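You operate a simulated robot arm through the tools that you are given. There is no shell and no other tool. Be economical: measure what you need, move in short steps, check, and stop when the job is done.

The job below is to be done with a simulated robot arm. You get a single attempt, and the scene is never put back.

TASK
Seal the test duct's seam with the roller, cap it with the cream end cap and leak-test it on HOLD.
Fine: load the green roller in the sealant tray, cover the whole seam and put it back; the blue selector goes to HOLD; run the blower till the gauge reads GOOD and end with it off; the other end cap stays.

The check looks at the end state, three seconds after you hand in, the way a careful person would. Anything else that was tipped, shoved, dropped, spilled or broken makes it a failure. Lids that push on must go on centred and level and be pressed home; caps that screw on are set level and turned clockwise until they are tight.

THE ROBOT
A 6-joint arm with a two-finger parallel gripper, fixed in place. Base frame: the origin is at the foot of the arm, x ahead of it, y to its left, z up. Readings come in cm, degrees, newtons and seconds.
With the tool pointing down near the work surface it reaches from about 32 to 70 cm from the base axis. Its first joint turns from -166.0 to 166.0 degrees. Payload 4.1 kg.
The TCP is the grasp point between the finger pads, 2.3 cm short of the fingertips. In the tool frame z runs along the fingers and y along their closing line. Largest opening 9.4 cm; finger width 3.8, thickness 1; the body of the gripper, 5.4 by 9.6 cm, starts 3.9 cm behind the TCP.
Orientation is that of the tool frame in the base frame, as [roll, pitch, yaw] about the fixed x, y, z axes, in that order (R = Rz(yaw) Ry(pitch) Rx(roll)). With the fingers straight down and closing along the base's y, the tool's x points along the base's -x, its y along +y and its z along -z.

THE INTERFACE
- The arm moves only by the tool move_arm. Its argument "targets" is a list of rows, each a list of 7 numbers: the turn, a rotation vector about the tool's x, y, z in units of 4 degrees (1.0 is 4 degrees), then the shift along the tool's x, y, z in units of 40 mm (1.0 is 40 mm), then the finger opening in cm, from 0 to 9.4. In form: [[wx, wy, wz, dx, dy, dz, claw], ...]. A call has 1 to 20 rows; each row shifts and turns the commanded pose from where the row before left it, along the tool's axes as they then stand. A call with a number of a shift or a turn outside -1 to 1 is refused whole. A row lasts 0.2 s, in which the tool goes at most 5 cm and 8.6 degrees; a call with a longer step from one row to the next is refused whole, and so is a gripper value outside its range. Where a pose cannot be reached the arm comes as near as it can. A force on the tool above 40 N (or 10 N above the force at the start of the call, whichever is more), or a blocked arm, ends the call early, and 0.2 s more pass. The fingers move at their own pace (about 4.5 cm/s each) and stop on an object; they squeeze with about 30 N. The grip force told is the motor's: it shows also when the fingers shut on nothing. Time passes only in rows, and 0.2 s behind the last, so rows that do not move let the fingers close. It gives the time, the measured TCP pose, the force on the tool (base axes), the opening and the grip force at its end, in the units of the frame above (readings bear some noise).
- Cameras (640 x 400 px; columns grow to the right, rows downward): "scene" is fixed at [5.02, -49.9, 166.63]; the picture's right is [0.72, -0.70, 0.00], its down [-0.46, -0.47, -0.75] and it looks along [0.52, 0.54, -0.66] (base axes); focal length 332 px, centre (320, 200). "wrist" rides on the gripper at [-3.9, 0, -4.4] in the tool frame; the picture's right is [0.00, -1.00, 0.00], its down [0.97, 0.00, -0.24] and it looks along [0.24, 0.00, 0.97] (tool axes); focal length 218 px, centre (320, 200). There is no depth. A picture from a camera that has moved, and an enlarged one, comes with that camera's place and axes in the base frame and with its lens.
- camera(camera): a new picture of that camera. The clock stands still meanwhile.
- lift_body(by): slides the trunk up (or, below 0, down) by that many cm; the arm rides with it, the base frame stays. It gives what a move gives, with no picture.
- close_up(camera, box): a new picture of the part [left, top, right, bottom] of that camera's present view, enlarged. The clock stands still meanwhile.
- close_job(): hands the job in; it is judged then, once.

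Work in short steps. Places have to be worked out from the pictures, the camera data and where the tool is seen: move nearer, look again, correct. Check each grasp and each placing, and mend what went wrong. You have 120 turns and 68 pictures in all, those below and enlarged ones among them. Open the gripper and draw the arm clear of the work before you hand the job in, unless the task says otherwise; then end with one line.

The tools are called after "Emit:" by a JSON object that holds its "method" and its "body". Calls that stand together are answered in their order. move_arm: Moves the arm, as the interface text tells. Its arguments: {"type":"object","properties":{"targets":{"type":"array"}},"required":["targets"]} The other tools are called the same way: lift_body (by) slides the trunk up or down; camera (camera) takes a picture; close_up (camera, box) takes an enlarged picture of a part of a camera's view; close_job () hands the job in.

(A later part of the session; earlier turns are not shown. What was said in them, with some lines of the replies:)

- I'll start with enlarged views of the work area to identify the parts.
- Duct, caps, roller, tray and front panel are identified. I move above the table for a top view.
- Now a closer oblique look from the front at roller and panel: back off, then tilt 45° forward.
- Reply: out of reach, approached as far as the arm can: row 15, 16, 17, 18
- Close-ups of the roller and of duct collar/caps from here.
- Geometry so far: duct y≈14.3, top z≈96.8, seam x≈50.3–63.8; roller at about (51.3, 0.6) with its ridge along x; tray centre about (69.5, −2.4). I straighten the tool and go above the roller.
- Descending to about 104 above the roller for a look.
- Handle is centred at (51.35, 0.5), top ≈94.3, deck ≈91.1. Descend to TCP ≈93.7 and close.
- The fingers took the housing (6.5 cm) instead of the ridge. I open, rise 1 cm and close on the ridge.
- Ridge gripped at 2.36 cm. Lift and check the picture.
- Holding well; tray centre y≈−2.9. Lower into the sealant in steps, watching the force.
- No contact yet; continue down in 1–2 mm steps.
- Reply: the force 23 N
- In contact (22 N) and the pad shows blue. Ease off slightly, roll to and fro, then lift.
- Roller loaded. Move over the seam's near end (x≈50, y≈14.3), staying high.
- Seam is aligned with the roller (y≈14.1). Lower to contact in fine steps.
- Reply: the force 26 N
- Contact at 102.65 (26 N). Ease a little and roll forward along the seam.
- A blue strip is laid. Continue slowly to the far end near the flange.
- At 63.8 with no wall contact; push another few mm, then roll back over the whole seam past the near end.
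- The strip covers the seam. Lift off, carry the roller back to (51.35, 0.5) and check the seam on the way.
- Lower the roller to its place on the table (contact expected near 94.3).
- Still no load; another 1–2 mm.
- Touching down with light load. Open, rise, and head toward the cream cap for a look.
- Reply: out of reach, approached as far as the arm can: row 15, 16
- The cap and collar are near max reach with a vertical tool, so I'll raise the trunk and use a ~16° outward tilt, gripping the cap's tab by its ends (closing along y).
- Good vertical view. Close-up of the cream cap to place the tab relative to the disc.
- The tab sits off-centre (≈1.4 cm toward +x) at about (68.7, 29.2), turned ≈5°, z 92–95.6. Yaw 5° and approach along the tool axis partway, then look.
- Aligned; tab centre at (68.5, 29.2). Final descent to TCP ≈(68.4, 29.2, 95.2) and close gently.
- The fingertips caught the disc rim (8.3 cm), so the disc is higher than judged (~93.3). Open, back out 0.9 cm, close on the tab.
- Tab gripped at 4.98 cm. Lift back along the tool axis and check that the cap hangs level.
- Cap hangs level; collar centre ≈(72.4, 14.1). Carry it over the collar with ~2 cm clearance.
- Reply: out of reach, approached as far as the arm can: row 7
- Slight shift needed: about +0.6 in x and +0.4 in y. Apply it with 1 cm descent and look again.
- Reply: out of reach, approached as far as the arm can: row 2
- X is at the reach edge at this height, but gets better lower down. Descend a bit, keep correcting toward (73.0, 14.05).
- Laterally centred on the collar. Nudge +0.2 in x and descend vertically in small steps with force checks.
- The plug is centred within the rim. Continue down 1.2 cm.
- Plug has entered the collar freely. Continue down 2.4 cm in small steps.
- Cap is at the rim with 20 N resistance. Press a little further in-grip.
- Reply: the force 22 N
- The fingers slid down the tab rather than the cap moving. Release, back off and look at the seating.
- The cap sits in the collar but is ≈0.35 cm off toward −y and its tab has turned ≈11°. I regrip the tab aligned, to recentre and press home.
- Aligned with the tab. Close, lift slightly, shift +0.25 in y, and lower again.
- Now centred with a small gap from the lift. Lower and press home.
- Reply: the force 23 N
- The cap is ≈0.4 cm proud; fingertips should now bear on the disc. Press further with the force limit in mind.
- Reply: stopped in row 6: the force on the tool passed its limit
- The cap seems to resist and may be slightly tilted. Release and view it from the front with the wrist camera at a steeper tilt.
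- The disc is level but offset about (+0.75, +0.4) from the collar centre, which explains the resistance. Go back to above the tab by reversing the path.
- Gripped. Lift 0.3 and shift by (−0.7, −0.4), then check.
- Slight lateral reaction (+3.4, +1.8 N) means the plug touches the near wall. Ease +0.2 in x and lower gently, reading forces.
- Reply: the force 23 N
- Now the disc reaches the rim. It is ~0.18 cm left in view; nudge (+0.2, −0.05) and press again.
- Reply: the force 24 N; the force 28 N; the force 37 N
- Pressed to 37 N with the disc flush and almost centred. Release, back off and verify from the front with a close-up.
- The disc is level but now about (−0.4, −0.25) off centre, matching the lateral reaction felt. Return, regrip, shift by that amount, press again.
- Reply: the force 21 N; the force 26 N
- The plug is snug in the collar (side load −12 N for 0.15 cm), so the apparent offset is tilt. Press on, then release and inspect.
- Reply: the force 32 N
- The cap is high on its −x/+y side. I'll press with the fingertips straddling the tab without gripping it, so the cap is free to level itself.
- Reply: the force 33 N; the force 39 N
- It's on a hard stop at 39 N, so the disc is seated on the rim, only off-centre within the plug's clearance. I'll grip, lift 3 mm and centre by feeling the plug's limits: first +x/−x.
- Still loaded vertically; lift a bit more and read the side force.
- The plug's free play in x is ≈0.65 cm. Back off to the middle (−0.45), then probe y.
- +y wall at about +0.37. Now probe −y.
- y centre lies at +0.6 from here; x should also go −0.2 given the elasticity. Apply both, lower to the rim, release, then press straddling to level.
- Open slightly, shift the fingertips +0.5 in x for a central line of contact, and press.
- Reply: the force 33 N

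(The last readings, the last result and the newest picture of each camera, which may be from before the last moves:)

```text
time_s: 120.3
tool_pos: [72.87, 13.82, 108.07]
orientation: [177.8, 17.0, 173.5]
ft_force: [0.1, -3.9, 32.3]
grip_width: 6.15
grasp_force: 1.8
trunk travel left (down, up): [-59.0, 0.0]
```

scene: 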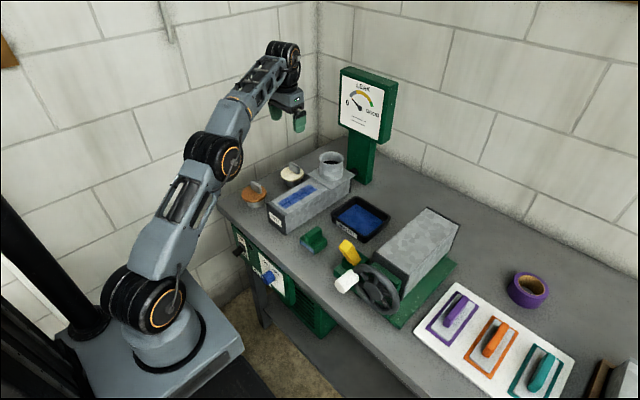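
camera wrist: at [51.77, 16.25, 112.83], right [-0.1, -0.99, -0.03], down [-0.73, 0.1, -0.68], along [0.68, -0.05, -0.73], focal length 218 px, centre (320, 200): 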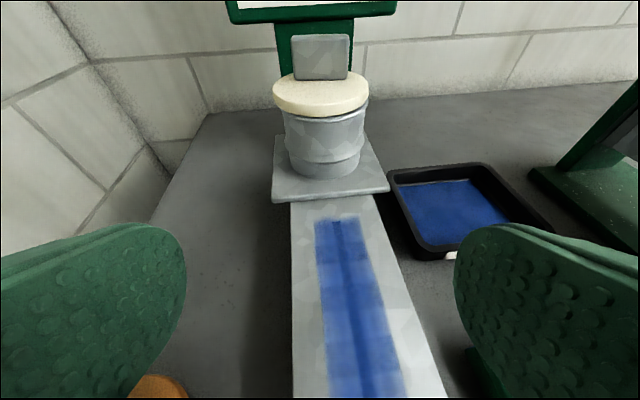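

Hard stop at the same height (32 N). Back off and check.

Emit:
{"method": "move_arm", "body": {"targets": [[0, 0, 0, 0, 0, -0.1, 6], [0, 0, 0, 0, 0, -0.3, 9], [0, 0, 0, 0, 0, -0.7, 9], [0, 0, 0, 0.5, 0, -0.8, 9], [0, -1, 0, 1, 0, -0.7, 9], [0, -1, 0, 1, 0, 0, 9], [0, -1, 0, 1, 0, 0, 9], [0, -1, 0, 1, 0, 0, 9], [0, -1, 0, 0.5, 0, 0, 9], [0, -1, 0, 0, 0, 0, 9], [0, -1, 0, 0, 0, 0, 9], [0, -1, 0, 0, 0, 0, 9], [0, -1, 0, 0, 0, 0, 9], [0, -1, 0, 0, 0, 0, 9]]}}

Emit:
{"method": "close_up", "body": {"camera": "wrist", "box": [260, 25, 390, 200]}}

Emit:
{"method": "close_up", "body": {"camera": "scene", "box": [305, 140, 365, 190]}}

```text
time_s: 123.3
tool_pos: [51.89, 16.14, 109.74]
orientation: [176.6, 56.6, 171.3]
ft_force: [0.3, 0.2, 1.3]
grip_width: 9.01
grasp_force: 0.1
trunk travel left (down, up): [-59.0, 0.0]
```

```text
2.29 times, centred on (325, 112) of wrist
camera zoom: at [50.35, 16.16, 115.62], right [-0.1, -0.99, -0.03], down [-0.73, 0.1, -0.68], along [0.68, -0.05, -0.73], focal length 499 px, centre (309, 400)
```

zoom: 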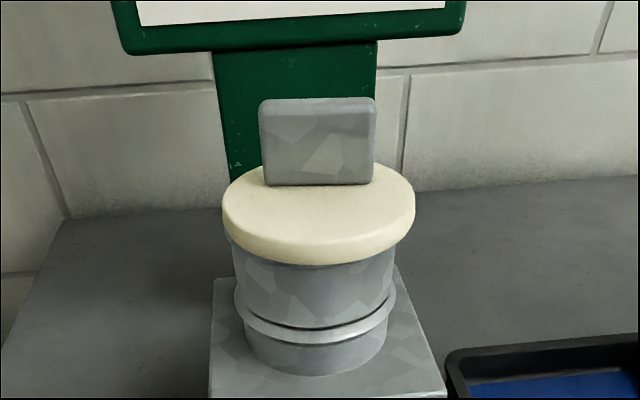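

```text
8.00 times, centred on (335, 165) of scene
camera zoom: at [5.02, -49.9, 166.63], right [0.72, -0.7, 0.0], down [-0.46, -0.47, -0.75], along [0.52, 0.54, -0.66], focal length 2657 px, centre (200, 480)
```

zoom: 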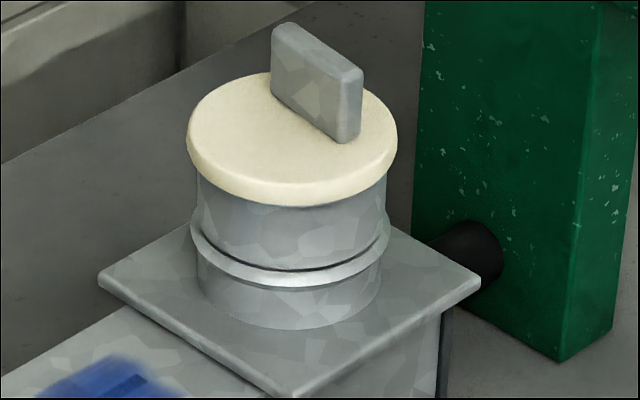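

Excellent: cap level, centred and flush. Now retreat from the table and straighten the yaw before lowering the trunk to the front panel.

Emit:
{"method": "move_arm", "body": {"targets": [[0, 0, 0, 0, 0, -0.5, 6], [0, 0, 0, 0.3, 0, -0.82, 6], [0, 0, 0, 0.3, 0, -0.82, 6], [0, 0, 0, 0.3, 0, -0.82, 6], [-0.6, 0, -0.4, 0.3, 0, -0.82, 6], [-0.6, 0, -0.4, 0, 0, 0, 6], [-0.6, 0, -0.4, 0, 0, 0, 6], [0, 1, 0, 0, 0, 0, 6], [0, 1, 0, 0, 0, 0, 6], [0, 1, 0, 0, 0, 0, 6]]}}

```text
time_s: 125.5
tool_pos: [37.54, 18.55, 114.42]
orientation: [177.5, 44.7, -179.1]
ft_force: [0.0, -0.2, -0.3]
grip_width: 6.02
grasp_force: 0.0
out of reach, approached as far as the arm can: row 5, 6, 7
trunk travel left (down, up): [-59.0, 0.0]
```

Back off in x before lowering; check what is reachable.

Emit:
{"method": "move_arm", "body": {"targets": [[0, 0, 0, 0.4, -0.4, -0.4, 6], [0, 0, 0, 0.4, -0.4, -0.4, 6], [0, 0, 0, 0.4, 0, -0.4, 6]]}}

```text
time_s: 126.3
tool_pos: [33.55, 17.41, 115.91]
orientation: [177.5, 44.7, -178.9]
ft_force: [-0.3, 0.0, -0.6]
grip_width: 6.0
grasp_force: 0.0
out of reach, approached as far as the arm can: row 2, 3
trunk travel left (down, up): [-59.0, 0.0]
```

Reduce the pitch to ~25° and move back toward x≈30, y≈15.

Emit:
{"method": "move_arm", "body": {"targets": [[0, 1, 0, 0, -0.3, 0, 6], [0, 1, 0, 0, -0.3, 0, 6], [0, 1, 0, 0, 0, 0, 6], [0, 1, 0, 0, 0, 0, 6], [0, 1, 0, 0, 0, 0, 6], [0, 0, 0, 0.5, 0, -0.23, 6], [0, 0, 0, 0.5, 0, -0.23, 6]]}}

```text
time_s: 127.9
tool_pos: [29.3, 14.63, 115.95]
orientation: [178.0, 24.8, -178.0]
ft_force: [0.6, -0.3, -0.4]
grip_width: 6.01
grasp_force: 0.0
trunk travel left (down, up): [-59.0, 0.0]
```

Emit:
{"method": "lift_body", "body": {"by": -25}}

Emit:
{"method": "move_arm", "body": {"targets": [[0, -1, 0, 0, 0, 0, 6], [0, -1, 0, 0, 0, 0, 6], [0, -1, 0, 0, 0, 0, 6], [0, -1, 0, 0, 0, 0, 6], [0, -1, 0, 0, 0, 0, 6], [0, -1, 0, 0, 0, 0, 6]]}}

```text
time_s: 130.5
tool_pos: [29.34, 14.73, 91.02]
orientation: [177.9, 24.8, -178.1]
ft_force: [1.1, -0.4, -0.4]
grip_width: 6.0
grasp_force: 0.2
trunk travel left (down, up): [-34.0, 25.0]
```

```text
time_s: 131.9
tool_pos: [32.04, 17.79, 94.02]
orientation: [177.3, 48.7, -179.3]
ft_force: [0.1, 0.6, 0.4]
grip_width: 5.98
grasp_force: 0.1
out of reach, approached as far as the arm can: row 2, 3, 4, 5, 6
trunk travel left (down, up): [-34.0, 25.0]
```

Close the fingers, shift to y≈15, lower 12 more and look at the panel.

Emit:
{"method": "move_arm", "body": {"targets": [[0, 0, 0, 0, -0.35, 0, 3], [0, 0, 0, 0, -0.35, 0, 2], [0, 0, 0, 0, 0, 0, 2]]}}

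Emit:
{"method": "lift_body", "body": {"by": -11}}

Emit:
{"method": "camera", "body": {"camera": "wrist"}}

```text
time_s: 132.7
tool_pos: [33.12, 16.07, 94.87]
orientation: [177.4, 48.8, -179.2]
ft_force: [0.8, 0.3, 0.2]
grip_width: 2.0
grasp_force: 0.0
out of reach, approached as far as the arm can: row 1, 2
trunk travel left (down, up): [-34.0, 25.0]
```

```text
time_s: 134.1
tool_pos: [33.08, 15.98, 83.94]
orientation: [177.3, 48.8, -179.3]
ft_force: [0.3, 0.4, -0.2]
grip_width: 2.01
grasp_force: 0.0
trunk travel left (down, up): [-23.0, 36.0]
```

```text
6 pictures are left
camera wrist: at [32.34, 15.88, 89.91], right [0.05, -1.0, -0.03], down [-0.82, -0.02, -0.57], along [0.57, 0.05, -0.82], focal length 218 px, centre (320, 200)
```

wrist: 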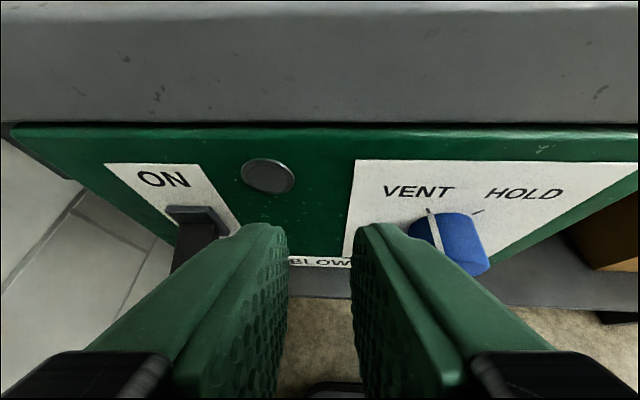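

Clear view: knob axis ≈(·, 8.6, 77.1), pointer on VENT; HOLD is clockwise of it. I shift toward the knob and pre-roll the tool −40° about base x so that I can turn it clockwise in one grip.

Emit:
{"method": "move_arm", "body": {"targets": [[0, 0, 0, 0, -0.6, 0, 3], [0, 0, 0, 0, -0.6, 0, 4], [0.66, 0.05, -0.75, 0, 0, 0, 5], [0.66, 0.05, -0.75, 0, 0, 0, 5], [0.66, 0.05, -0.75, 0, 0, 0, 5], [0.66, 0.05, -0.75, 0, 0, 0, 5], [0.66, 0.05, -0.75, 0, 0, 0, 5], [0.66, 0.05, -0.75, 0, 0, 0, 5], [0.66, 0.05, -0.75, 0, 0, 0, 5], [0.66, 0.05, -0.75, 0, 0, 0, 5], [0.66, 0.05, -0.75, 0, 0, 0, 5], [0.66, 0.05, -0.75, 0, 0, 0, 5]]}}

```text
time_s: 136.7
tool_pos: [34.69, 12.56, 85.41]
orientation: [-131.1, 34.7, -143.4]
ft_force: [-0.1, 0.3, -0.6]
grip_width: 4.99
grasp_force: 0.1
out of reach, approached as far as the arm can: row 1, 2
trunk travel left (down, up): [-23.0, 36.0]
```

Rolled ≈35°. Lower the trunk 5 cm, then approach the knob along a diagonal path and grip.

Emit:
{"method": "lift_body", "body": {"by": -5}}

Emit:
{"method": "move_arm", "body": {"targets": [[0, 0, 0, 0.1725, -0.07, 0.2825, 5], [0, 0, 0, 0.1725, -0.07, 0.2825, 5], [0, 0, 0, 0.1725, -0.07, 0.2825, 5], [0, 0, 0, 0.1725, -0.07, 0.2825, 5], [0, 0, 0, 0, 0, 0, 5]]}}

Emit:
{"method": "camera", "body": {"camera": "wrist"}}

```text
time_s: 137.7
tool_pos: [34.61, 12.44, 80.41]
orientation: [-131.2, 34.7, -143.5]
ft_force: [-0.4, 0.0, 0.8]
grip_width: 4.99
grasp_force: 0.0
trunk travel left (down, up): [-18.0, 41.0]
```

```text
time_s: 138.9
tool_pos: [36.28, 8.58, 77.07]
orientation: [-131.3, 34.8, -143.5]
ft_force: [0.4, -0.4, -0.1]
grip_width: 5.01
grasp_force: 0.1
trunk travel left (down, up): [-18.0, 41.0]
```

```text
5 pictures are left
camera wrist: at [35.6, 12.11, 81.81], right [0.05, -0.78, 0.62], down [-0.82, -0.38, -0.42], along [0.57, -0.49, -0.66], focal length 218 px, centre (320, 200)
```

wrist: 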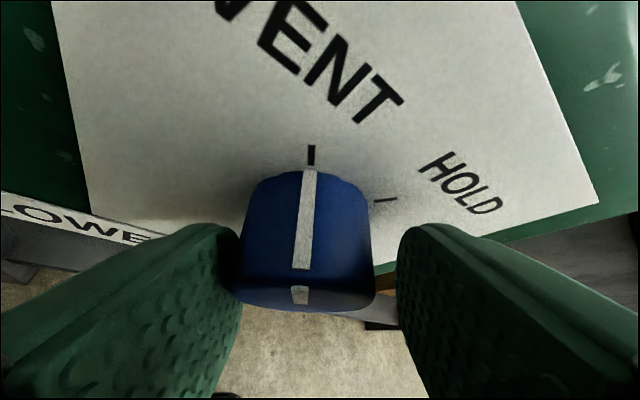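

The knob sits between the fingers, pointer on the VENT tick; HOLD is ≈85° clockwise. Centre 2 mm, close, and turn +20° first.

Emit:
{"method": "move_arm", "body": {"targets": [[0, 0, 0, 0, 0.06, 0, 4], [0, 0, 0, 0, 0, 0, 2], [0, 0, 0, 0, 0, 0, 0], [0, 0, 0, 0, 0, 0, 0], [0, 0, 0, 0, 0, 0, 0]]}}

Emit:
{"method": "move_arm", "body": {"targets": [[-0.66, -0.047, 0.75, 0, 0, 0, 0], [-0.66, -0.047, 0.75, 0, 0, 0, 0], [-0.66, -0.047, 0.75, 0, 0, 0, 0], [-0.66, -0.047, 0.75, 0, 0, 0, 0], [-0.66, -0.047, 0.75, 0, 0, 0, 0], [0, 0, 0, 0, 0, 0, 0]]}}

```text
time_s: 140.1
tool_pos: [36.31, 8.82, 76.77]
orientation: [-131.3, 34.6, -143.5]
ft_force: [-4.0, 24.4, -19.8]
grip_width: 3.95
grasp_force: 44.6
trunk travel left (down, up): [-18.0, 41.0]
```

```text
time_s: 141.2
tool_pos: [36.78, 8.84, 77.2]
orientation: [-151.9, 43.4, -157.8]
ft_force: [-19.5, -16.4, 2.3]
grip_width: 3.95
grasp_force: 45.1
out of reach, approached as far as the arm can: row 3, 5
trunk travel left (down, up): [-18.0, 41.0]
stopped in row 5: the force on the tool passed its limit (the readings are from after the stop); the commanded pose is now the measured one
```

Turned 20°, but the reach drift pushed the fingertips into the panel (−19 N in x). Ease back in x and reduce the pitch a little before continuing.

Emit:
{"method": "move_arm", "body": {"targets": [[0, 1, 0, 0.084, 0.004, -0.092, 0], [0, 1, 0, 0, 0, 0, 0], [0, 1, 0, 0, 0, 0, 0], [0, 0, 0, 0, 0, 0, 0]]}}

```text
time_s: 141.9
tool_pos: [36.48, 8.93, 77.48]
orientation: [-154.8, 35.9, -162.3]
ft_force: [23.4, -23.6, 2.8]
grip_width: 3.93
grasp_force: 45.4
trunk travel left (down, up): [-18.0, 41.0]
stopped in row 3: the force on the tool passed its limit (the readings are from after the stop); the commanded pose is now the measured one
```

Emit:
{"method": "move_arm", "body": {"targets": [[0, 0, 0, 0.033, -0.046, 0.097, 0], [0, 0, 0, 0, 0, 0, 0]]}}

```text
time_s: 142.5
tool_pos: [36.47, 8.87, 77.54]
orientation: [-155.0, 36.4, -162.1]
ft_force: [-5.8, -1.2, 36.9]
grip_width: 3.94
grasp_force: 44.9
trunk travel left (down, up): [-18.0, 41.0]
```

Emit:
{"method": "move_arm", "body": {"targets": [[0, 0, 0, -0.044, -0.026, -0.055, 0], [0, 0, 0, 0, 0, 0, 0]]}}

```text
time_s: 143.1
tool_pos: [36.43, 8.83, 77.45]
orientation: [-154.9, 36.1, -162.1]
ft_force: [3.5, 10.1, 14.6]
grip_width: 3.94
grasp_force: 45.2
trunk travel left (down, up): [-18.0, 41.0]
```

Forces are modest now. Continue turning in 12° bites.

Emit:
{"method": "move_arm", "body": {"targets": [[-0.77, -0.037, 0.635, 0, -0.009, 0, 0], [-0.77, -0.037, 0.635, 0, -0.009, 0, 0], [-0.77, -0.037, 0.635, 0, -0.009, 0, 0], [0, 0, 0, 0, 0, 0, 0]]}}

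Emit:
{"method": "move_arm", "body": {"targets": [[-0.77, -0.037, 0.635, 0, -0.009, 0, 0], [-0.77, -0.037, 0.635, 0, -0.009, 0, 0], [-0.77, -0.037, 0.635, 0, -0.009, 0, 0], [0, 0, 0, 0, 0, 0, 0]]}}

```text
time_s: 144.1
tool_pos: [36.41, 8.67, 77.45]
orientation: [-169.7, 38.7, -171.3]
ft_force: [4.6, -2.8, 18.5]
grip_width: 3.92
grasp_force: 44.8
trunk travel left (down, up): [-18.0, 41.0]
```

```text
time_s: 145.1
tool_pos: [36.38, 8.4, 77.48]
orientation: [174.7, 39.4, 178.9]
ft_force: [9.5, -26.3, 12.5]
grip_width: 3.92
grasp_force: 45.0
trunk travel left (down, up): [-18.0, 41.0]
```

Half-way (≈41°). Relieve the side load with −0.25 in y and continue.

Emit:
{"method": "move_arm", "body": {"targets": [[0, 0, 0, 0, -0.06, 0, 0], [0, 0, 0, 0, 0, 0, 0]]}}

Emit:
{"method": "move_arm", "body": {"targets": [[-0.77, -0.037, 0.635, 0, -0.02, 0, 0], [-0.77, -0.037, 0.635, 0, -0.02, 0, 0], [-0.77, -0.037, 0.635, 0, -0.02, 0, 0], [0, 0, 0, 0, 0, 0, 0]]}}

```text
time_s: 145.7
tool_pos: [36.51, 8.42, 77.49]
orientation: [175.1, 39.5, 179.2]
ft_force: [5.1, -11.1, 10.6]
grip_width: 3.91
grasp_force: 44.7
trunk travel left (down, up): [-18.0, 41.0]
```

```text
time_s: 146.8
tool_pos: [36.45, 8.19, 77.52]
orientation: [160.3, 36.9, 169.7]
ft_force: [-29.9, -14.0, 6.2]
grip_width: 3.95
grasp_force: 44.9
out of reach, approached as far as the arm can: row 3
trunk travel left (down, up): [-18.0, 41.0]
stopped in row 4: the force on the tool passed its limit (the readings are from after the stop); the commanded pose is now the measured one
```

Emit:
{"method": "move_arm", "body": {"targets": [[0, 1, 0, 0.04, -0.036, -0.031, 0], [0, 1, 0, 0, 0, 0, 0], [0, 0, 0, 0, 0, 0, 0]]}}

```text
time_s: 147.6
tool_pos: [36.71, 8.21, 77.54]
orientation: [161.8, 30.0, 172.8]
ft_force: [19.1, -9.7, 12.2]
grip_width: 3.95
grasp_force: 45.4
trunk travel left (down, up): [-18.0, 41.0]
```

Emit:
{"method": "move_arm", "body": {"targets": [[-0.86, -0.036, 0.51, -0.02, -0.02, 0.013, 0], [-0.86, -0.036, 0.51, 0, -0.015, 0, 0], [-0.86, -0.036, 0.51, 0, -0.015, 0, 0], [0, 0, 0, 0, 0, 0, 0]]}}

Emit:
{"method": "move_arm", "body": {"targets": [[-0.86, -0.036, 0.51, 0, -0.015, 0, 0], [-0.86, -0.036, 0.51, 0, -0.015, 0, 0], [-0.86, -0.036, 0.51, 0, -0.015, 0, 0], [0, 0, 0, 0, 0, 0, 0]]}}

```text
time_s: 148.6
tool_pos: [36.72, 7.74, 77.34]
orientation: [148.3, 27.8, 166.2]
ft_force: [3.9, -10.0, 27.2]
grip_width: 3.94
grasp_force: 45.1
trunk travel left (down, up): [-18.0, 41.0]
```

```text
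time_s: 149.6
tool_pos: [36.53, 7.75, 77.16]
orientation: [135.7, 24.0, 160.9]
ft_force: [6.0, -3.6, 1.7]
grip_width: 3.98
grasp_force: 44.7
trunk travel left (down, up): [-18.0, 41.0]
```

Turned about 76°. Check the pointer against the HOLD tick.

Emit:
{"method": "camera", "body": {"camera": "wrist"}}

```text
4 pictures are left
camera wrist: at [37.78, 4.08, 81.71], right [0.03, -0.77, -0.64], down [-0.96, 0.16, -0.24], along [0.28, 0.62, -0.73], focal length 218 px, centre (320, 200)
```

wrist: 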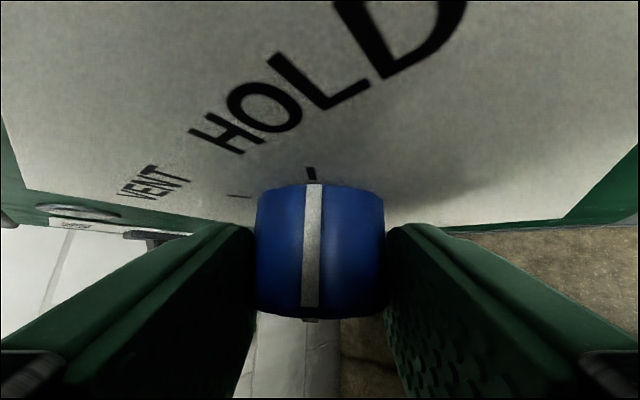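

The pointer is right on the HOLD tick. Release, back straight out, and roll the tool back.

Emit:
{"method": "move_arm", "body": {"targets": [[0, 0, 0, 0, 0, 0, 6], [0, 0, 0, 0, 0, 0, 6], [0, 0, 0, 0, 0, 0, 6], [0, 0, 0, 0, 0, -0.4, 6], [0, 0, 0, 0, 0, -0.5, 6], [0, 0, 0, 0, 0, -0.5, 6]]}}

Emit:
{"method": "move_arm", "body": {"targets": [[0.863, 0.034, -0.503, 0, 0, 0, 6], [0.863, 0.034, -0.503, 0, 0, 0, 6], [0.863, 0.034, -0.503, 0, 0, 0, 6], [0.863, 0.034, -0.503, 0, 0, 0, 6], [0.863, 0.034, -0.503, 0, 0, 0, 6], [0.863, 0.034, -0.503, 0, 0, 0, 6], [0.863, 0.034, -0.503, 0, 0, 0, 6], [0.863, 0.034, -0.503, 0, 0, 0, 6], [0.863, 0.034, -0.503, 0, 0, 0, 6], [0.863, 0.034, -0.503, 0, 0, 0, 6]]}}

```text
time_s: 151.0
tool_pos: [33.8, 4.71, 80.7]
orientation: [135.8, 23.8, 160.9]
ft_force: [-0.4, -0.2, -0.5]
grip_width: 5.98
grasp_force: 0.0
trunk travel left (down, up): [-18.0, 41.0]
```

```text
time_s: 153.2
tool_pos: [34.0, 4.28, 79.31]
orientation: [-178.9, 27.1, -178.3]
ft_force: [0.1, -0.1, -0.2]
grip_width: 6.0
grasp_force: 0.1
trunk travel left (down, up): [-18.0, 41.0]
```

Raise by the trunk, move along to the switch lever (y≈24.7) and look.

Emit:
{"method": "lift_body", "body": {"by": 6}}

Emit:
{"method": "move_arm", "body": {"targets": [[0, 0, 0, 0, 0.9, 0, 6], [0, 0, 0, 0, 0.9, 0, 6], [0, 0, 0, 0, 0.9, 0, 6], [0, 0, 0, 0, 0.9, 0, 6], [0, 0, 0, 0, 0.9, 0, 6], [0, 0, 0, 0, 0.6, 0, 6], [0, 0, 0, 0, 0, 0, 6]]}}

Emit:
{"method": "camera", "body": {"camera": "wrist"}}

```text
time_s: 154.2
tool_pos: [34.09, 4.68, 85.65]
orientation: [-179.1, 27.6, -177.7]
ft_force: [-0.1, 0.1, 0.2]
grip_width: 6.01
grasp_force: 0.1
trunk travel left (down, up): [-24.0, 35.0]
```

```text
time_s: 155.8
tool_pos: [33.38, 25.19, 86.95]
orientation: [-179.6, 30.3, -178.0]
ft_force: [-0.7, -0.1, -0.3]
grip_width: 6.02
grasp_force: 0.2
trunk travel left (down, up): [-24.0, 35.0]
```

```text
3 pictures are left
camera wrist: at [34.59, 25.22, 92.87], right [0.03, -1.0, 0.01], down [-0.96, -0.03, -0.28], along [0.28, 0.0, -0.96], focal length 218 px, centre (320, 200)
```

wrist: 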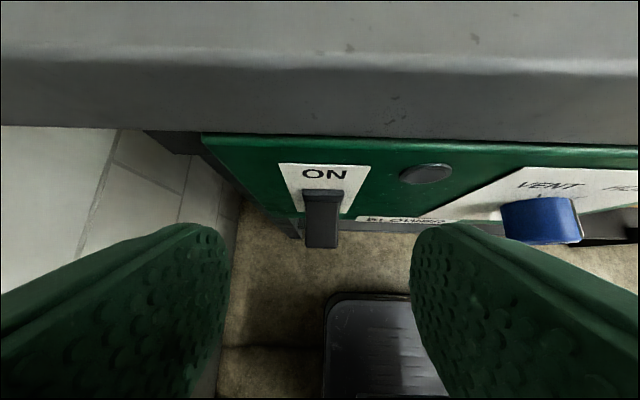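

Lever at y≈25, tip ≈(36.3, 76.4), in OFF (down). Move forward 2.8 and lower with the trunk to straddle it, then grip.

Emit:
{"method": "move_arm", "body": {"targets": [[0, 0, 0, -0.3, -0.02, 0.177, 6], [0, 0, 0, -0.3, -0.02, 0.177, 6], [0, 0, 0, 0, 0, 0, 6]]}}

Emit:
{"method": "lift_body", "body": {"by": -9.2}}

Emit:
{"method": "move_arm", "body": {"targets": [[0, 0, 0, 0, 0, 0, 4], [0, 0, 0, 0, 0, 0, 2], [0, 0, 0, 0, 0, 0, 0], [0, 0, 0, 0, 0, 0, 0], [0, 0, 0, 0, 0, 0, 0]]}}

```text
time_s: 156.6
tool_pos: [36.01, 24.96, 86.72]
orientation: [-179.6, 30.3, -178.0]
ft_force: [0.2, 0.9, 0.8]
grip_width: 6.01
grasp_force: 0.0
trunk travel left (down, up): [-24.0, 35.0]
```

```text
time_s: 157.8
tool_pos: [36.08, 24.98, 77.57]
orientation: [-179.6, 30.3, -178.0]
ft_force: [-0.9, -0.5, 0.7]
grip_width: 6.0
grasp_force: 0.1
trunk travel left (down, up): [-14.8, 44.2]
```

```text
time_s: 159.0
tool_pos: [36.02, 24.92, 77.54]
orientation: [-179.7, 30.3, -178.2]
ft_force: [0.4, -3.2, 0.6]
grip_width: 2.65
grasp_force: 45.0
trunk travel left (down, up): [-14.8, 44.2]
```

Lever gripped (2.65 cm). Swing it up to ON along a small arc.

Emit:
{"method": "move_arm", "body": {"targets": [[0, 0, 0, -0.072, 0, -0.248, 0], [0, 0, 0, -0.072, 0, -0.248, 0], [0, 0, 0, -0.18, 0, -0.184, 0], [0, 0, 0, -0.18, 0, -0.184, 0], [0, 0, 0, 0, 0, 0, 0]]}}

```text
time_s: 160.2
tool_pos: [35.9, 25.13, 81.6]
orientation: [-179.6, 30.3, -178.0]
ft_force: [-0.1, -0.3, 0.5]
grip_width: 0.0
grasp_force: 42.5
trunk travel left (down, up): [-14.8, 44.2]
```

The lever slipped out of the fingers. Check switch and gauge in one close-up of the scene.

Emit:
{"method": "close_up", "body": {"camera": "scene", "box": [215, 60, 405, 290]}}

```text
1.74 times, centred on (310, 175) of scene
camera zoom: at [5.02, -49.9, 166.63], right [0.72, -0.7, 0.0], down [-0.46, -0.47, -0.75], along [0.52, 0.54, -0.66], focal length 578 px, centre (337, 244)
```

zoom: 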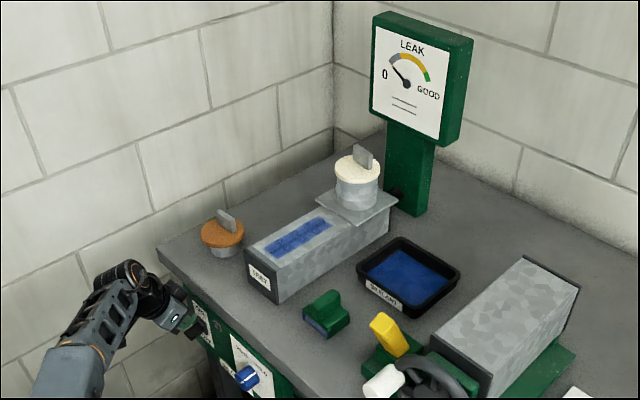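

Gauge still at 0 and the fingers are shut, so the lever slipped back to OFF. I'll instead push it up from below: retreat, move to its −y side and roll the tool so the closed fingers can reach under it.

Emit:
{"method": "move_arm", "body": {"targets": [[0, 0, 0, 0, 0, -0.63, 0], [0, 0, 0, 0, 0, -0.63, 0], [0, 0, 0, 0, -1, 0, 0], [0, 0, 0, 0, -1, 0, 0], [-0.863, 0, 0.505, 0, 0, 0, 0], [-0.863, 0, 0.505, 0, 0, 0, 0], [-0.863, 0, 0.505, 0, 0, 0, 0], [-0.863, 0, 0.505, 0, 0, 0, 0], [-0.863, 0, 0.505, 0, 0, 0, 0], [-0.863, 0, 0.505, 0, 0, 0, 0], [-0.863, 0, 0.505, 0, 0, 0, 0], [-0.863, 0, 0.505, 0, 0, 0, 0], [-0.863, 0, 0.505, 0, 0, 0, 0], [-0.863, 0, 0.505, 0, 0, 0, 0], [-0.863, 0, 0.505, 0, 0, 0, 0], [-0.863, 0, 0.505, 0, 0, 0, 0]]}}

```text
time_s: 163.6
tool_pos: [34.18, 17.68, 84.24]
orientation: [130.1, 17.4, 160.1]
ft_force: [0.2, -0.3, 0.1]
grip_width: 0.0
grasp_force: 42.4
trunk travel left (down, up): [-14.8, 44.2]
```

Emit:
{"method": "lift_body", "body": {"by": -10.7}}

Emit:
{"method": "move_arm", "body": {"targets": [[0, 0, 0, 0.041, 0.3, 0.335, 0], [0, 0, 0, 0.041, 0.3, 0.335, 0], [0, 0, 0, 0.041, 0.3, 0.335, 0], [0, 0, 0, 0.041, 0.3, 0.335, 0], [0, 0, 0, 0, 0, 0, 0]]}}

```text
time_s: 165.0
tool_pos: [34.84, 17.17, 73.2]
orientation: [130.4, 17.0, 159.0]
ft_force: [0.0, 0.1, -1.0]
grip_width: 0.03
grasp_force: 42.7
trunk travel left (down, up): [-4.1, 54.9]
```

```text
time_s: 166.0
tool_pos: [35.52, 22.81, 75.46]
orientation: [128.4, 19.9, 158.3]
ft_force: [-9.1, -33.3, -0.9]
grip_width: 0.01
grasp_force: 42.4
trunk travel left (down, up): [-4.1, 54.9]
stopped in row 4: the force on the tool passed its limit (the readings are from after the stop); the commanded pose is now the measured one
```

Hit the lever's side; the fingers must be lower. Back off in y, lower 3.5 by the trunk, and retry.

Emit:
{"method": "move_arm", "body": {"targets": [[0, 0, 0, -0.12, -0.256, -0.245, 0], [0, 0, 0, -0.12, -0.256, -0.245, 0], [0, 0, 0, 0, 0, 0, 0]]}}

Emit:
{"method": "lift_body", "body": {"by": -4}}

```text
time_s: 166.8
tool_pos: [35.59, 20.26, 75.55]
orientation: [128.4, 19.8, 158.5]
ft_force: [-0.3, -1.1, -0.3]
grip_width: 0.02
grasp_force: 41.8
trunk travel left (down, up): [-4.1, 54.9]
```

```text
time_s: 167.6
tool_pos: [35.51, 20.14, 71.44]
orientation: [128.5, 19.9, 158.5]
ft_force: [0.3, -0.6, 0.1]
grip_width: 0.01
grasp_force: 42.4
trunk travel left (down, up): [-0.1, 58.9]
```

Emit:
{"method": "move_arm", "body": {"targets": [[0, 0, 0, 0.11, 0.26, 0.261, 0], [0, 0, 0, 0.11, 0.26, 0.261, 0], [0, 0, 0, 0.11, 0.26, 0.261, 0], [0, 0, 0, 0, 0, 0, 0]]}}

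```text
time_s: 168.6
tool_pos: [35.8, 24.68, 71.61]
orientation: [128.4, 19.9, 158.4]
ft_force: [-1.1, -2.3, 0.2]
grip_width: 0.0
grasp_force: 42.5
trunk travel left (down, up): [-0.1, 58.9]
```

Now under the lever without contact. Lift up.

Emit:
{"method": "move_arm", "body": {"targets": [[0, 0, 0, -0.068, 0.147, -0.117, 0], [0, 0, 0, -0.068, 0.147, -0.117, 0], [0, 0, 0, -0.068, 0.147, -0.117, 0], [0, 0, 0, -0.068, 0.147, -0.117, 0], [0, 0, 0, -0.068, 0.147, -0.117, 0], [0, 0, 0, -0.068, 0.147, -0.117, 0]]}}

```text
time_s: 169.8
tool_pos: [35.7, 24.48, 74.43]
orientation: [129.8, 19.0, 159.0]
ft_force: [-0.9, -6.4, -11.9]
grip_width: 0.02
grasp_force: 42.7
trunk travel left (down, up): [-0.1, 58.9]
stopped in row 6: the force on the tool passed its limit (the readings are from after the stop); the commanded pose is now the measured one
```

Contact with the lever, but stopped by force — probably moving too fast for a stiff lever. Lift slowly, 1 mm per row.

Emit:
{"method": "move_arm", "body": {"targets": [[0, 0, 0, -0.0085, 0.0184, -0.0146, 0], [0, 0, 0, -0.0085, 0.0184, -0.0146, 0], [0, 0, 0, -0.0085, 0.0184, -0.0146, 0], [0, 0, 0, -0.0085, 0.0184, -0.0146, 0], [0, 0, 0, 0, 0, 0, 0], [0, 0, 0, 0, 0, 0, 0]]}}

```text
time_s: 170.9
tool_pos: [35.63, 24.6, 74.47]
orientation: [130.3, 18.5, 159.2]
ft_force: [-2.0, -12.0, -10.1]
grip_width: 0.0
grasp_force: 42.0
trunk travel left (down, up): [-0.1, 58.9]
stopped in row 5: the force on the tool passed its limit (the readings are from after the stop); the commanded pose is now the measured one
```

That is a rigid block, maybe the switch boss, and the lever may already be ON. I'll retreat, re-level the tool, and feel the lever height from above.

Emit:
{"method": "move_arm", "body": {"targets": [[0, 0, 0, 0.085, -0.184, 0.146, 0], [0, 0, 0, 0.042, -0.092, 0.073, 0], [0, 0, 0, -0.11, -0.26, -0.261, 0], [0, 0, 0, -0.11, -0.26, -0.261, 0], [0, 0, 0, -0.11, -0.26, -0.261, 0]]}}

Emit:
{"method": "lift_body", "body": {"by": 15}}

Emit:
{"method": "move_arm", "body": {"targets": [[0.886, 0, -0.463, 0, 0, 0, 0], [0.886, 0, -0.463, 0, 0, 0, 0], [0.886, 0, -0.463, 0, 0, 0, 0], [0.886, 0, -0.463, 0, 0, 0, 0], [0.886, 0, -0.463, 0, 0, 0, 0], [0.886, 0, -0.463, 0, 0, 0, 0], [0.886, 0, -0.463, 0, 0, 0, 0], [0.886, 0, -0.463, 0, 0, 0, 0], [0.886, 0, -0.463, 0, 0, 0, 0], [0.886, 0, -0.463, 0, 0, 0, 0], [0.886, 0, -0.463, 0, 0, 0, 0], [0.886, 0, -0.463, 0, 0, 0, 0]]}}

```text
time_s: 172.1
tool_pos: [35.1, 20.21, 73.08]
orientation: [130.1, 18.8, 159.2]
ft_force: [0.6, 0.4, 0.3]
grip_width: 0.0
grasp_force: 42.6
trunk travel left (down, up): [-0.1, 58.9]
```

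```text
time_s: 173.9
tool_pos: [35.11, 20.22, 88.21]
orientation: [130.1, 18.8, 159.2]
ft_force: [1.0, -0.2, 1.2]
grip_width: 0.0
grasp_force: 42.4
trunk travel left (down, up): [-15.1, 43.9]
```

```text
time_s: 176.5
tool_pos: [35.03, 20.26, 88.13]
orientation: [-178.2, 27.7, -179.3]
ft_force: [1.0, -0.6, 0.0]
grip_width: 0.0
grasp_force: 42.7
trunk travel left (down, up): [-15.1, 43.9]
```

Emit:
{"method": "move_arm", "body": {"targets": [[0, 0, 0, 0, 0.6, 0, 0], [0, 0, 0, 0, 0.59, 0, 0], [0, 0, 0, -0.266, 0, 0.14, 0], [0, 0, 0, 0.174, 0, 0.33, 0], [0, 0, 0, 0.174, 0, 0.33, 0], [0, 0, 0, 0.174, 0, 0.33, 0], [0, 0, 0, 0, 0, 0, 0]]}}

Emit:
{"method": "move_arm", "body": {"targets": [[0, 0, 0, 0.046, 0, 0.088, 0], [0, 0, 0, 0.046, 0, 0.088, 0], [0, 0, 0, 0, 0, 0, 0]]}}

Emit:
{"method": "move_arm", "body": {"targets": [[0, 0, 0, 0.035, 0, 0.066, 0], [0, 0, 0, 0.035, 0, 0.066, 0], [0, 0, 0, 0, 0, 0, 0]]}}

```text
time_s: 178.1
tool_pos: [36.32, 24.87, 83.65]
orientation: [-178.4, 27.7, -179.2]
ft_force: [-0.1, 0.2, 0.8]
grip_width: 0.01
grasp_force: 42.4
trunk travel left (down, up): [-15.1, 43.9]
```

```text
time_s: 178.9
tool_pos: [36.21, 24.95, 82.76]
orientation: [-178.2, 27.7, -179.3]
ft_force: [0.5, 0.2, -0.4]
grip_width: 0.02
grasp_force: 42.6
trunk travel left (down, up): [-15.1, 43.9]
```

```text
time_s: 179.7
tool_pos: [36.21, 24.86, 82.22]
orientation: [-178.3, 27.9, -179.4]
ft_force: [-0.1, -0.2, -0.2]
grip_width: 0.0
grasp_force: 42.3
trunk travel left (down, up): [-15.1, 43.9]
```

Emit:
{"method": "move_arm", "body": {"targets": [[0, 0, 0, 0.035, 0, 0.066, 0], [0, 0, 0, 0.035, 0, 0.066, 0], [0, 0, 0, 0, 0, 0, 0]]}}

Emit:
{"method": "move_arm", "body": {"targets": [[0, 0, 0, 0.035, 0, 0.066, 0], [0, 0, 0, 0.035, 0, 0.066, 0], [0, 0, 0, 0, 0, 0, 0]]}}

Emit:
{"method": "move_arm", "body": {"targets": [[0, 0, 0, 0.035, 0, 0.066, 0], [0, 0, 0, 0.035, 0, 0.066, 0], [0, 0, 0, 0, 0, 0, 0]]}}

```text
time_s: 180.5
tool_pos: [36.29, 24.96, 81.58]
orientation: [-178.3, 27.8, -179.3]
ft_force: [-0.3, 0.4, -0.8]
grip_width: 0.02
grasp_force: 42.2
trunk travel left (down, up): [-15.1, 43.9]
```

```text
time_s: 181.3
tool_pos: [36.36, 24.8, 81.06]
orientation: [-178.3, 27.9, -179.3]
ft_force: [-2.3, 0.5, 1.0]
grip_width: 0.0
grasp_force: 42.3
trunk travel left (down, up): [-15.1, 43.9]
```

```text
time_s: 182.1
tool_pos: [36.35, 24.83, 80.48]
orientation: [-178.4, 27.8, -179.3]
ft_force: [-1.6, 0.0, 0.2]
grip_width: 0.0
grasp_force: 42.5
trunk travel left (down, up): [-15.1, 43.9]
```

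No lever at ON height. Feel on down to learn the OFF height.

Emit:
{"method": "move_arm", "body": {"targets": [[0, 0, 0, 0.035, 0, 0.066, 0], [0, 0, 0, 0.035, 0, 0.066, 0], [0, 0, 0, 0, 0, 0, 0]]}}

Emit:
{"method": "move_arm", "body": {"targets": [[0, 0, 0, 0.035, 0, 0.066, 0], [0, 0, 0, 0.035, 0, 0.066, 0], [0, 0, 0, 0, 0, 0, 0]]}}

Emit:
{"method": "move_arm", "body": {"targets": [[0, 0, 0, 0.035, 0, 0.066, 0], [0, 0, 0, 0.035, 0, 0.066, 0], [0, 0, 0, 0, 0, 0, 0]]}}

```text
time_s: 182.9
tool_pos: [36.23, 24.83, 79.91]
orientation: [-178.2, 27.8, -179.3]
ft_force: [0.6, 0.8, 0.7]
grip_width: 0.0
grasp_force: 42.3
trunk travel left (down, up): [-15.1, 43.9]
```

```text
time_s: 183.7
tool_pos: [36.25, 24.78, 79.21]
orientation: [-178.2, 27.8, -179.3]
ft_force: [0.7, -0.5, 0.2]
grip_width: 0.0
grasp_force: 41.8
trunk travel left (down, up): [-15.1, 43.9]
```

```text
time_s: 184.5
tool_pos: [36.28, 24.73, 78.67]
orientation: [-178.3, 27.8, -179.3]
ft_force: [0.0, 0.0, -0.1]
grip_width: 0.01
grasp_force: 43.0
trunk travel left (down, up): [-15.1, 43.9]
```

Only a brief −2 N blip at 81, then free: the lever may have been ON and got flipped down lightly. Raise clear and check gauge and lever in one picture.

Emit:
{"method": "lift_body", "body": {"by": 12}}

Emit:
{"method": "close_up", "body": {"camera": "scene", "box": [215, 60, 405, 290]}}

```text
time_s: 186.0
tool_pos: [36.34, 24.67, 90.65]
orientation: [-178.3, 27.9, -179.3]
ft_force: [0.8, 0.4, -0.1]
grip_width: 0.01
grasp_force: 42.3
trunk travel left (down, up): [-27.1, 31.9]
```

```text
1.74 times, centred on (310, 175) of scene
camera zoom: at [5.02, -49.9, 166.63], right [0.72, -0.7, 0.0], down [-0.46, -0.47, -0.75], along [0.52, 0.54, -0.66], focal length 578 px, centre (337, 244)
```

zoom: 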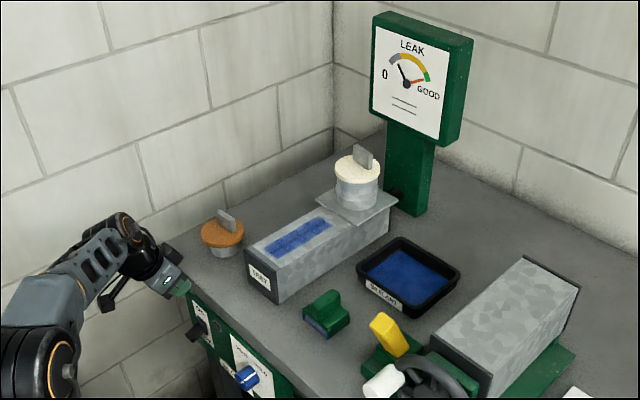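

The lever is back at OFF and the gauge now shows a red pointer in the GOOD sector plus a dark one. I use the last picture to read the gauge sharply after a short wait.

Emit:
{"method": "move_arm", "body": {"targets": [[0, 0, 0, 0, 0, -0.5, 3], [0, 0, 0, 0, 0, -0.5, 5], [0, 0, 0, 0, 0, 0, 5], [0, 0, 0, 0, 0, 0, 5], [0, 0, 0, 0, 0, 0, 5]]}}

Emit:
{"method": "close_up", "body": {"camera": "scene", "box": [335, 65, 395, 140]}}

```text
time_s: 187.2
tool_pos: [34.27, 24.88, 94.25]
orientation: [-178.3, 27.9, -179.3]
ft_force: [-0.2, -1.6, 0.8]
grip_width: 4.99
grasp_force: 0.0
trunk travel left (down, up): [-27.1, 31.9]
```

```text
5.33 times, centred on (365, 102) of scene
camera zoom: at [5.02, -49.9, 166.63], right [0.72, -0.7, 0.0], down [-0.46, -0.47, -0.75], along [0.52, 0.54, -0.66], focal length 1772 px, centre (80, 720)
```

zoom: 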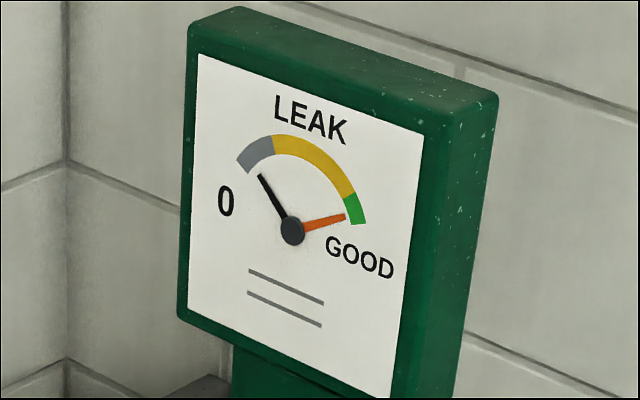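

The held (red) hand stays in GOOD while the live hand drops with the blower off, which is the wanted result. Open the gripper and draw the arm clear.

Emit:
{"method": "lift_body", "body": {"by": 20}}

Emit:
{"method": "move_arm", "body": {"targets": [[0, 0, 0, 0.4, 0, -0.4, 9], [0, 0, 0, 0.4, 0, -0.4, 9], [0, 0, 0, 0, 0, 0, 9]]}}

```text
time_s: 189.4
tool_pos: [34.2, 24.81, 114.29]
orientation: [-178.2, 27.8, -179.3]
ft_force: [0.6, 0.6, -0.8]
grip_width: 5.01
grasp_force: 0.0
trunk travel left (down, up): [-47.1, 11.9]
```

```text
time_s: 190.2
tool_pos: [29.94, 24.79, 115.68]
orientation: [-178.3, 27.7, -179.3]
ft_force: [0.7, 0.5, 0.0]
grip_width: 8.97
grasp_force: 0.2
trunk travel left (down, up): [-47.1, 11.9]
```

The arm is clear and everything is in its final state, so I hand in.

Emit:
{"method": "close_job", "body": {}}

```text
The job is handed in.
```

The seam is sealed, the roller is back in its place, the cream cap is seated level and centred, and the selector points at HOLD. The gauge's red hand reads GOOD with the blower off; its black hand had dropped back near 0, which I took as the live pressure falling once the blower stopped.
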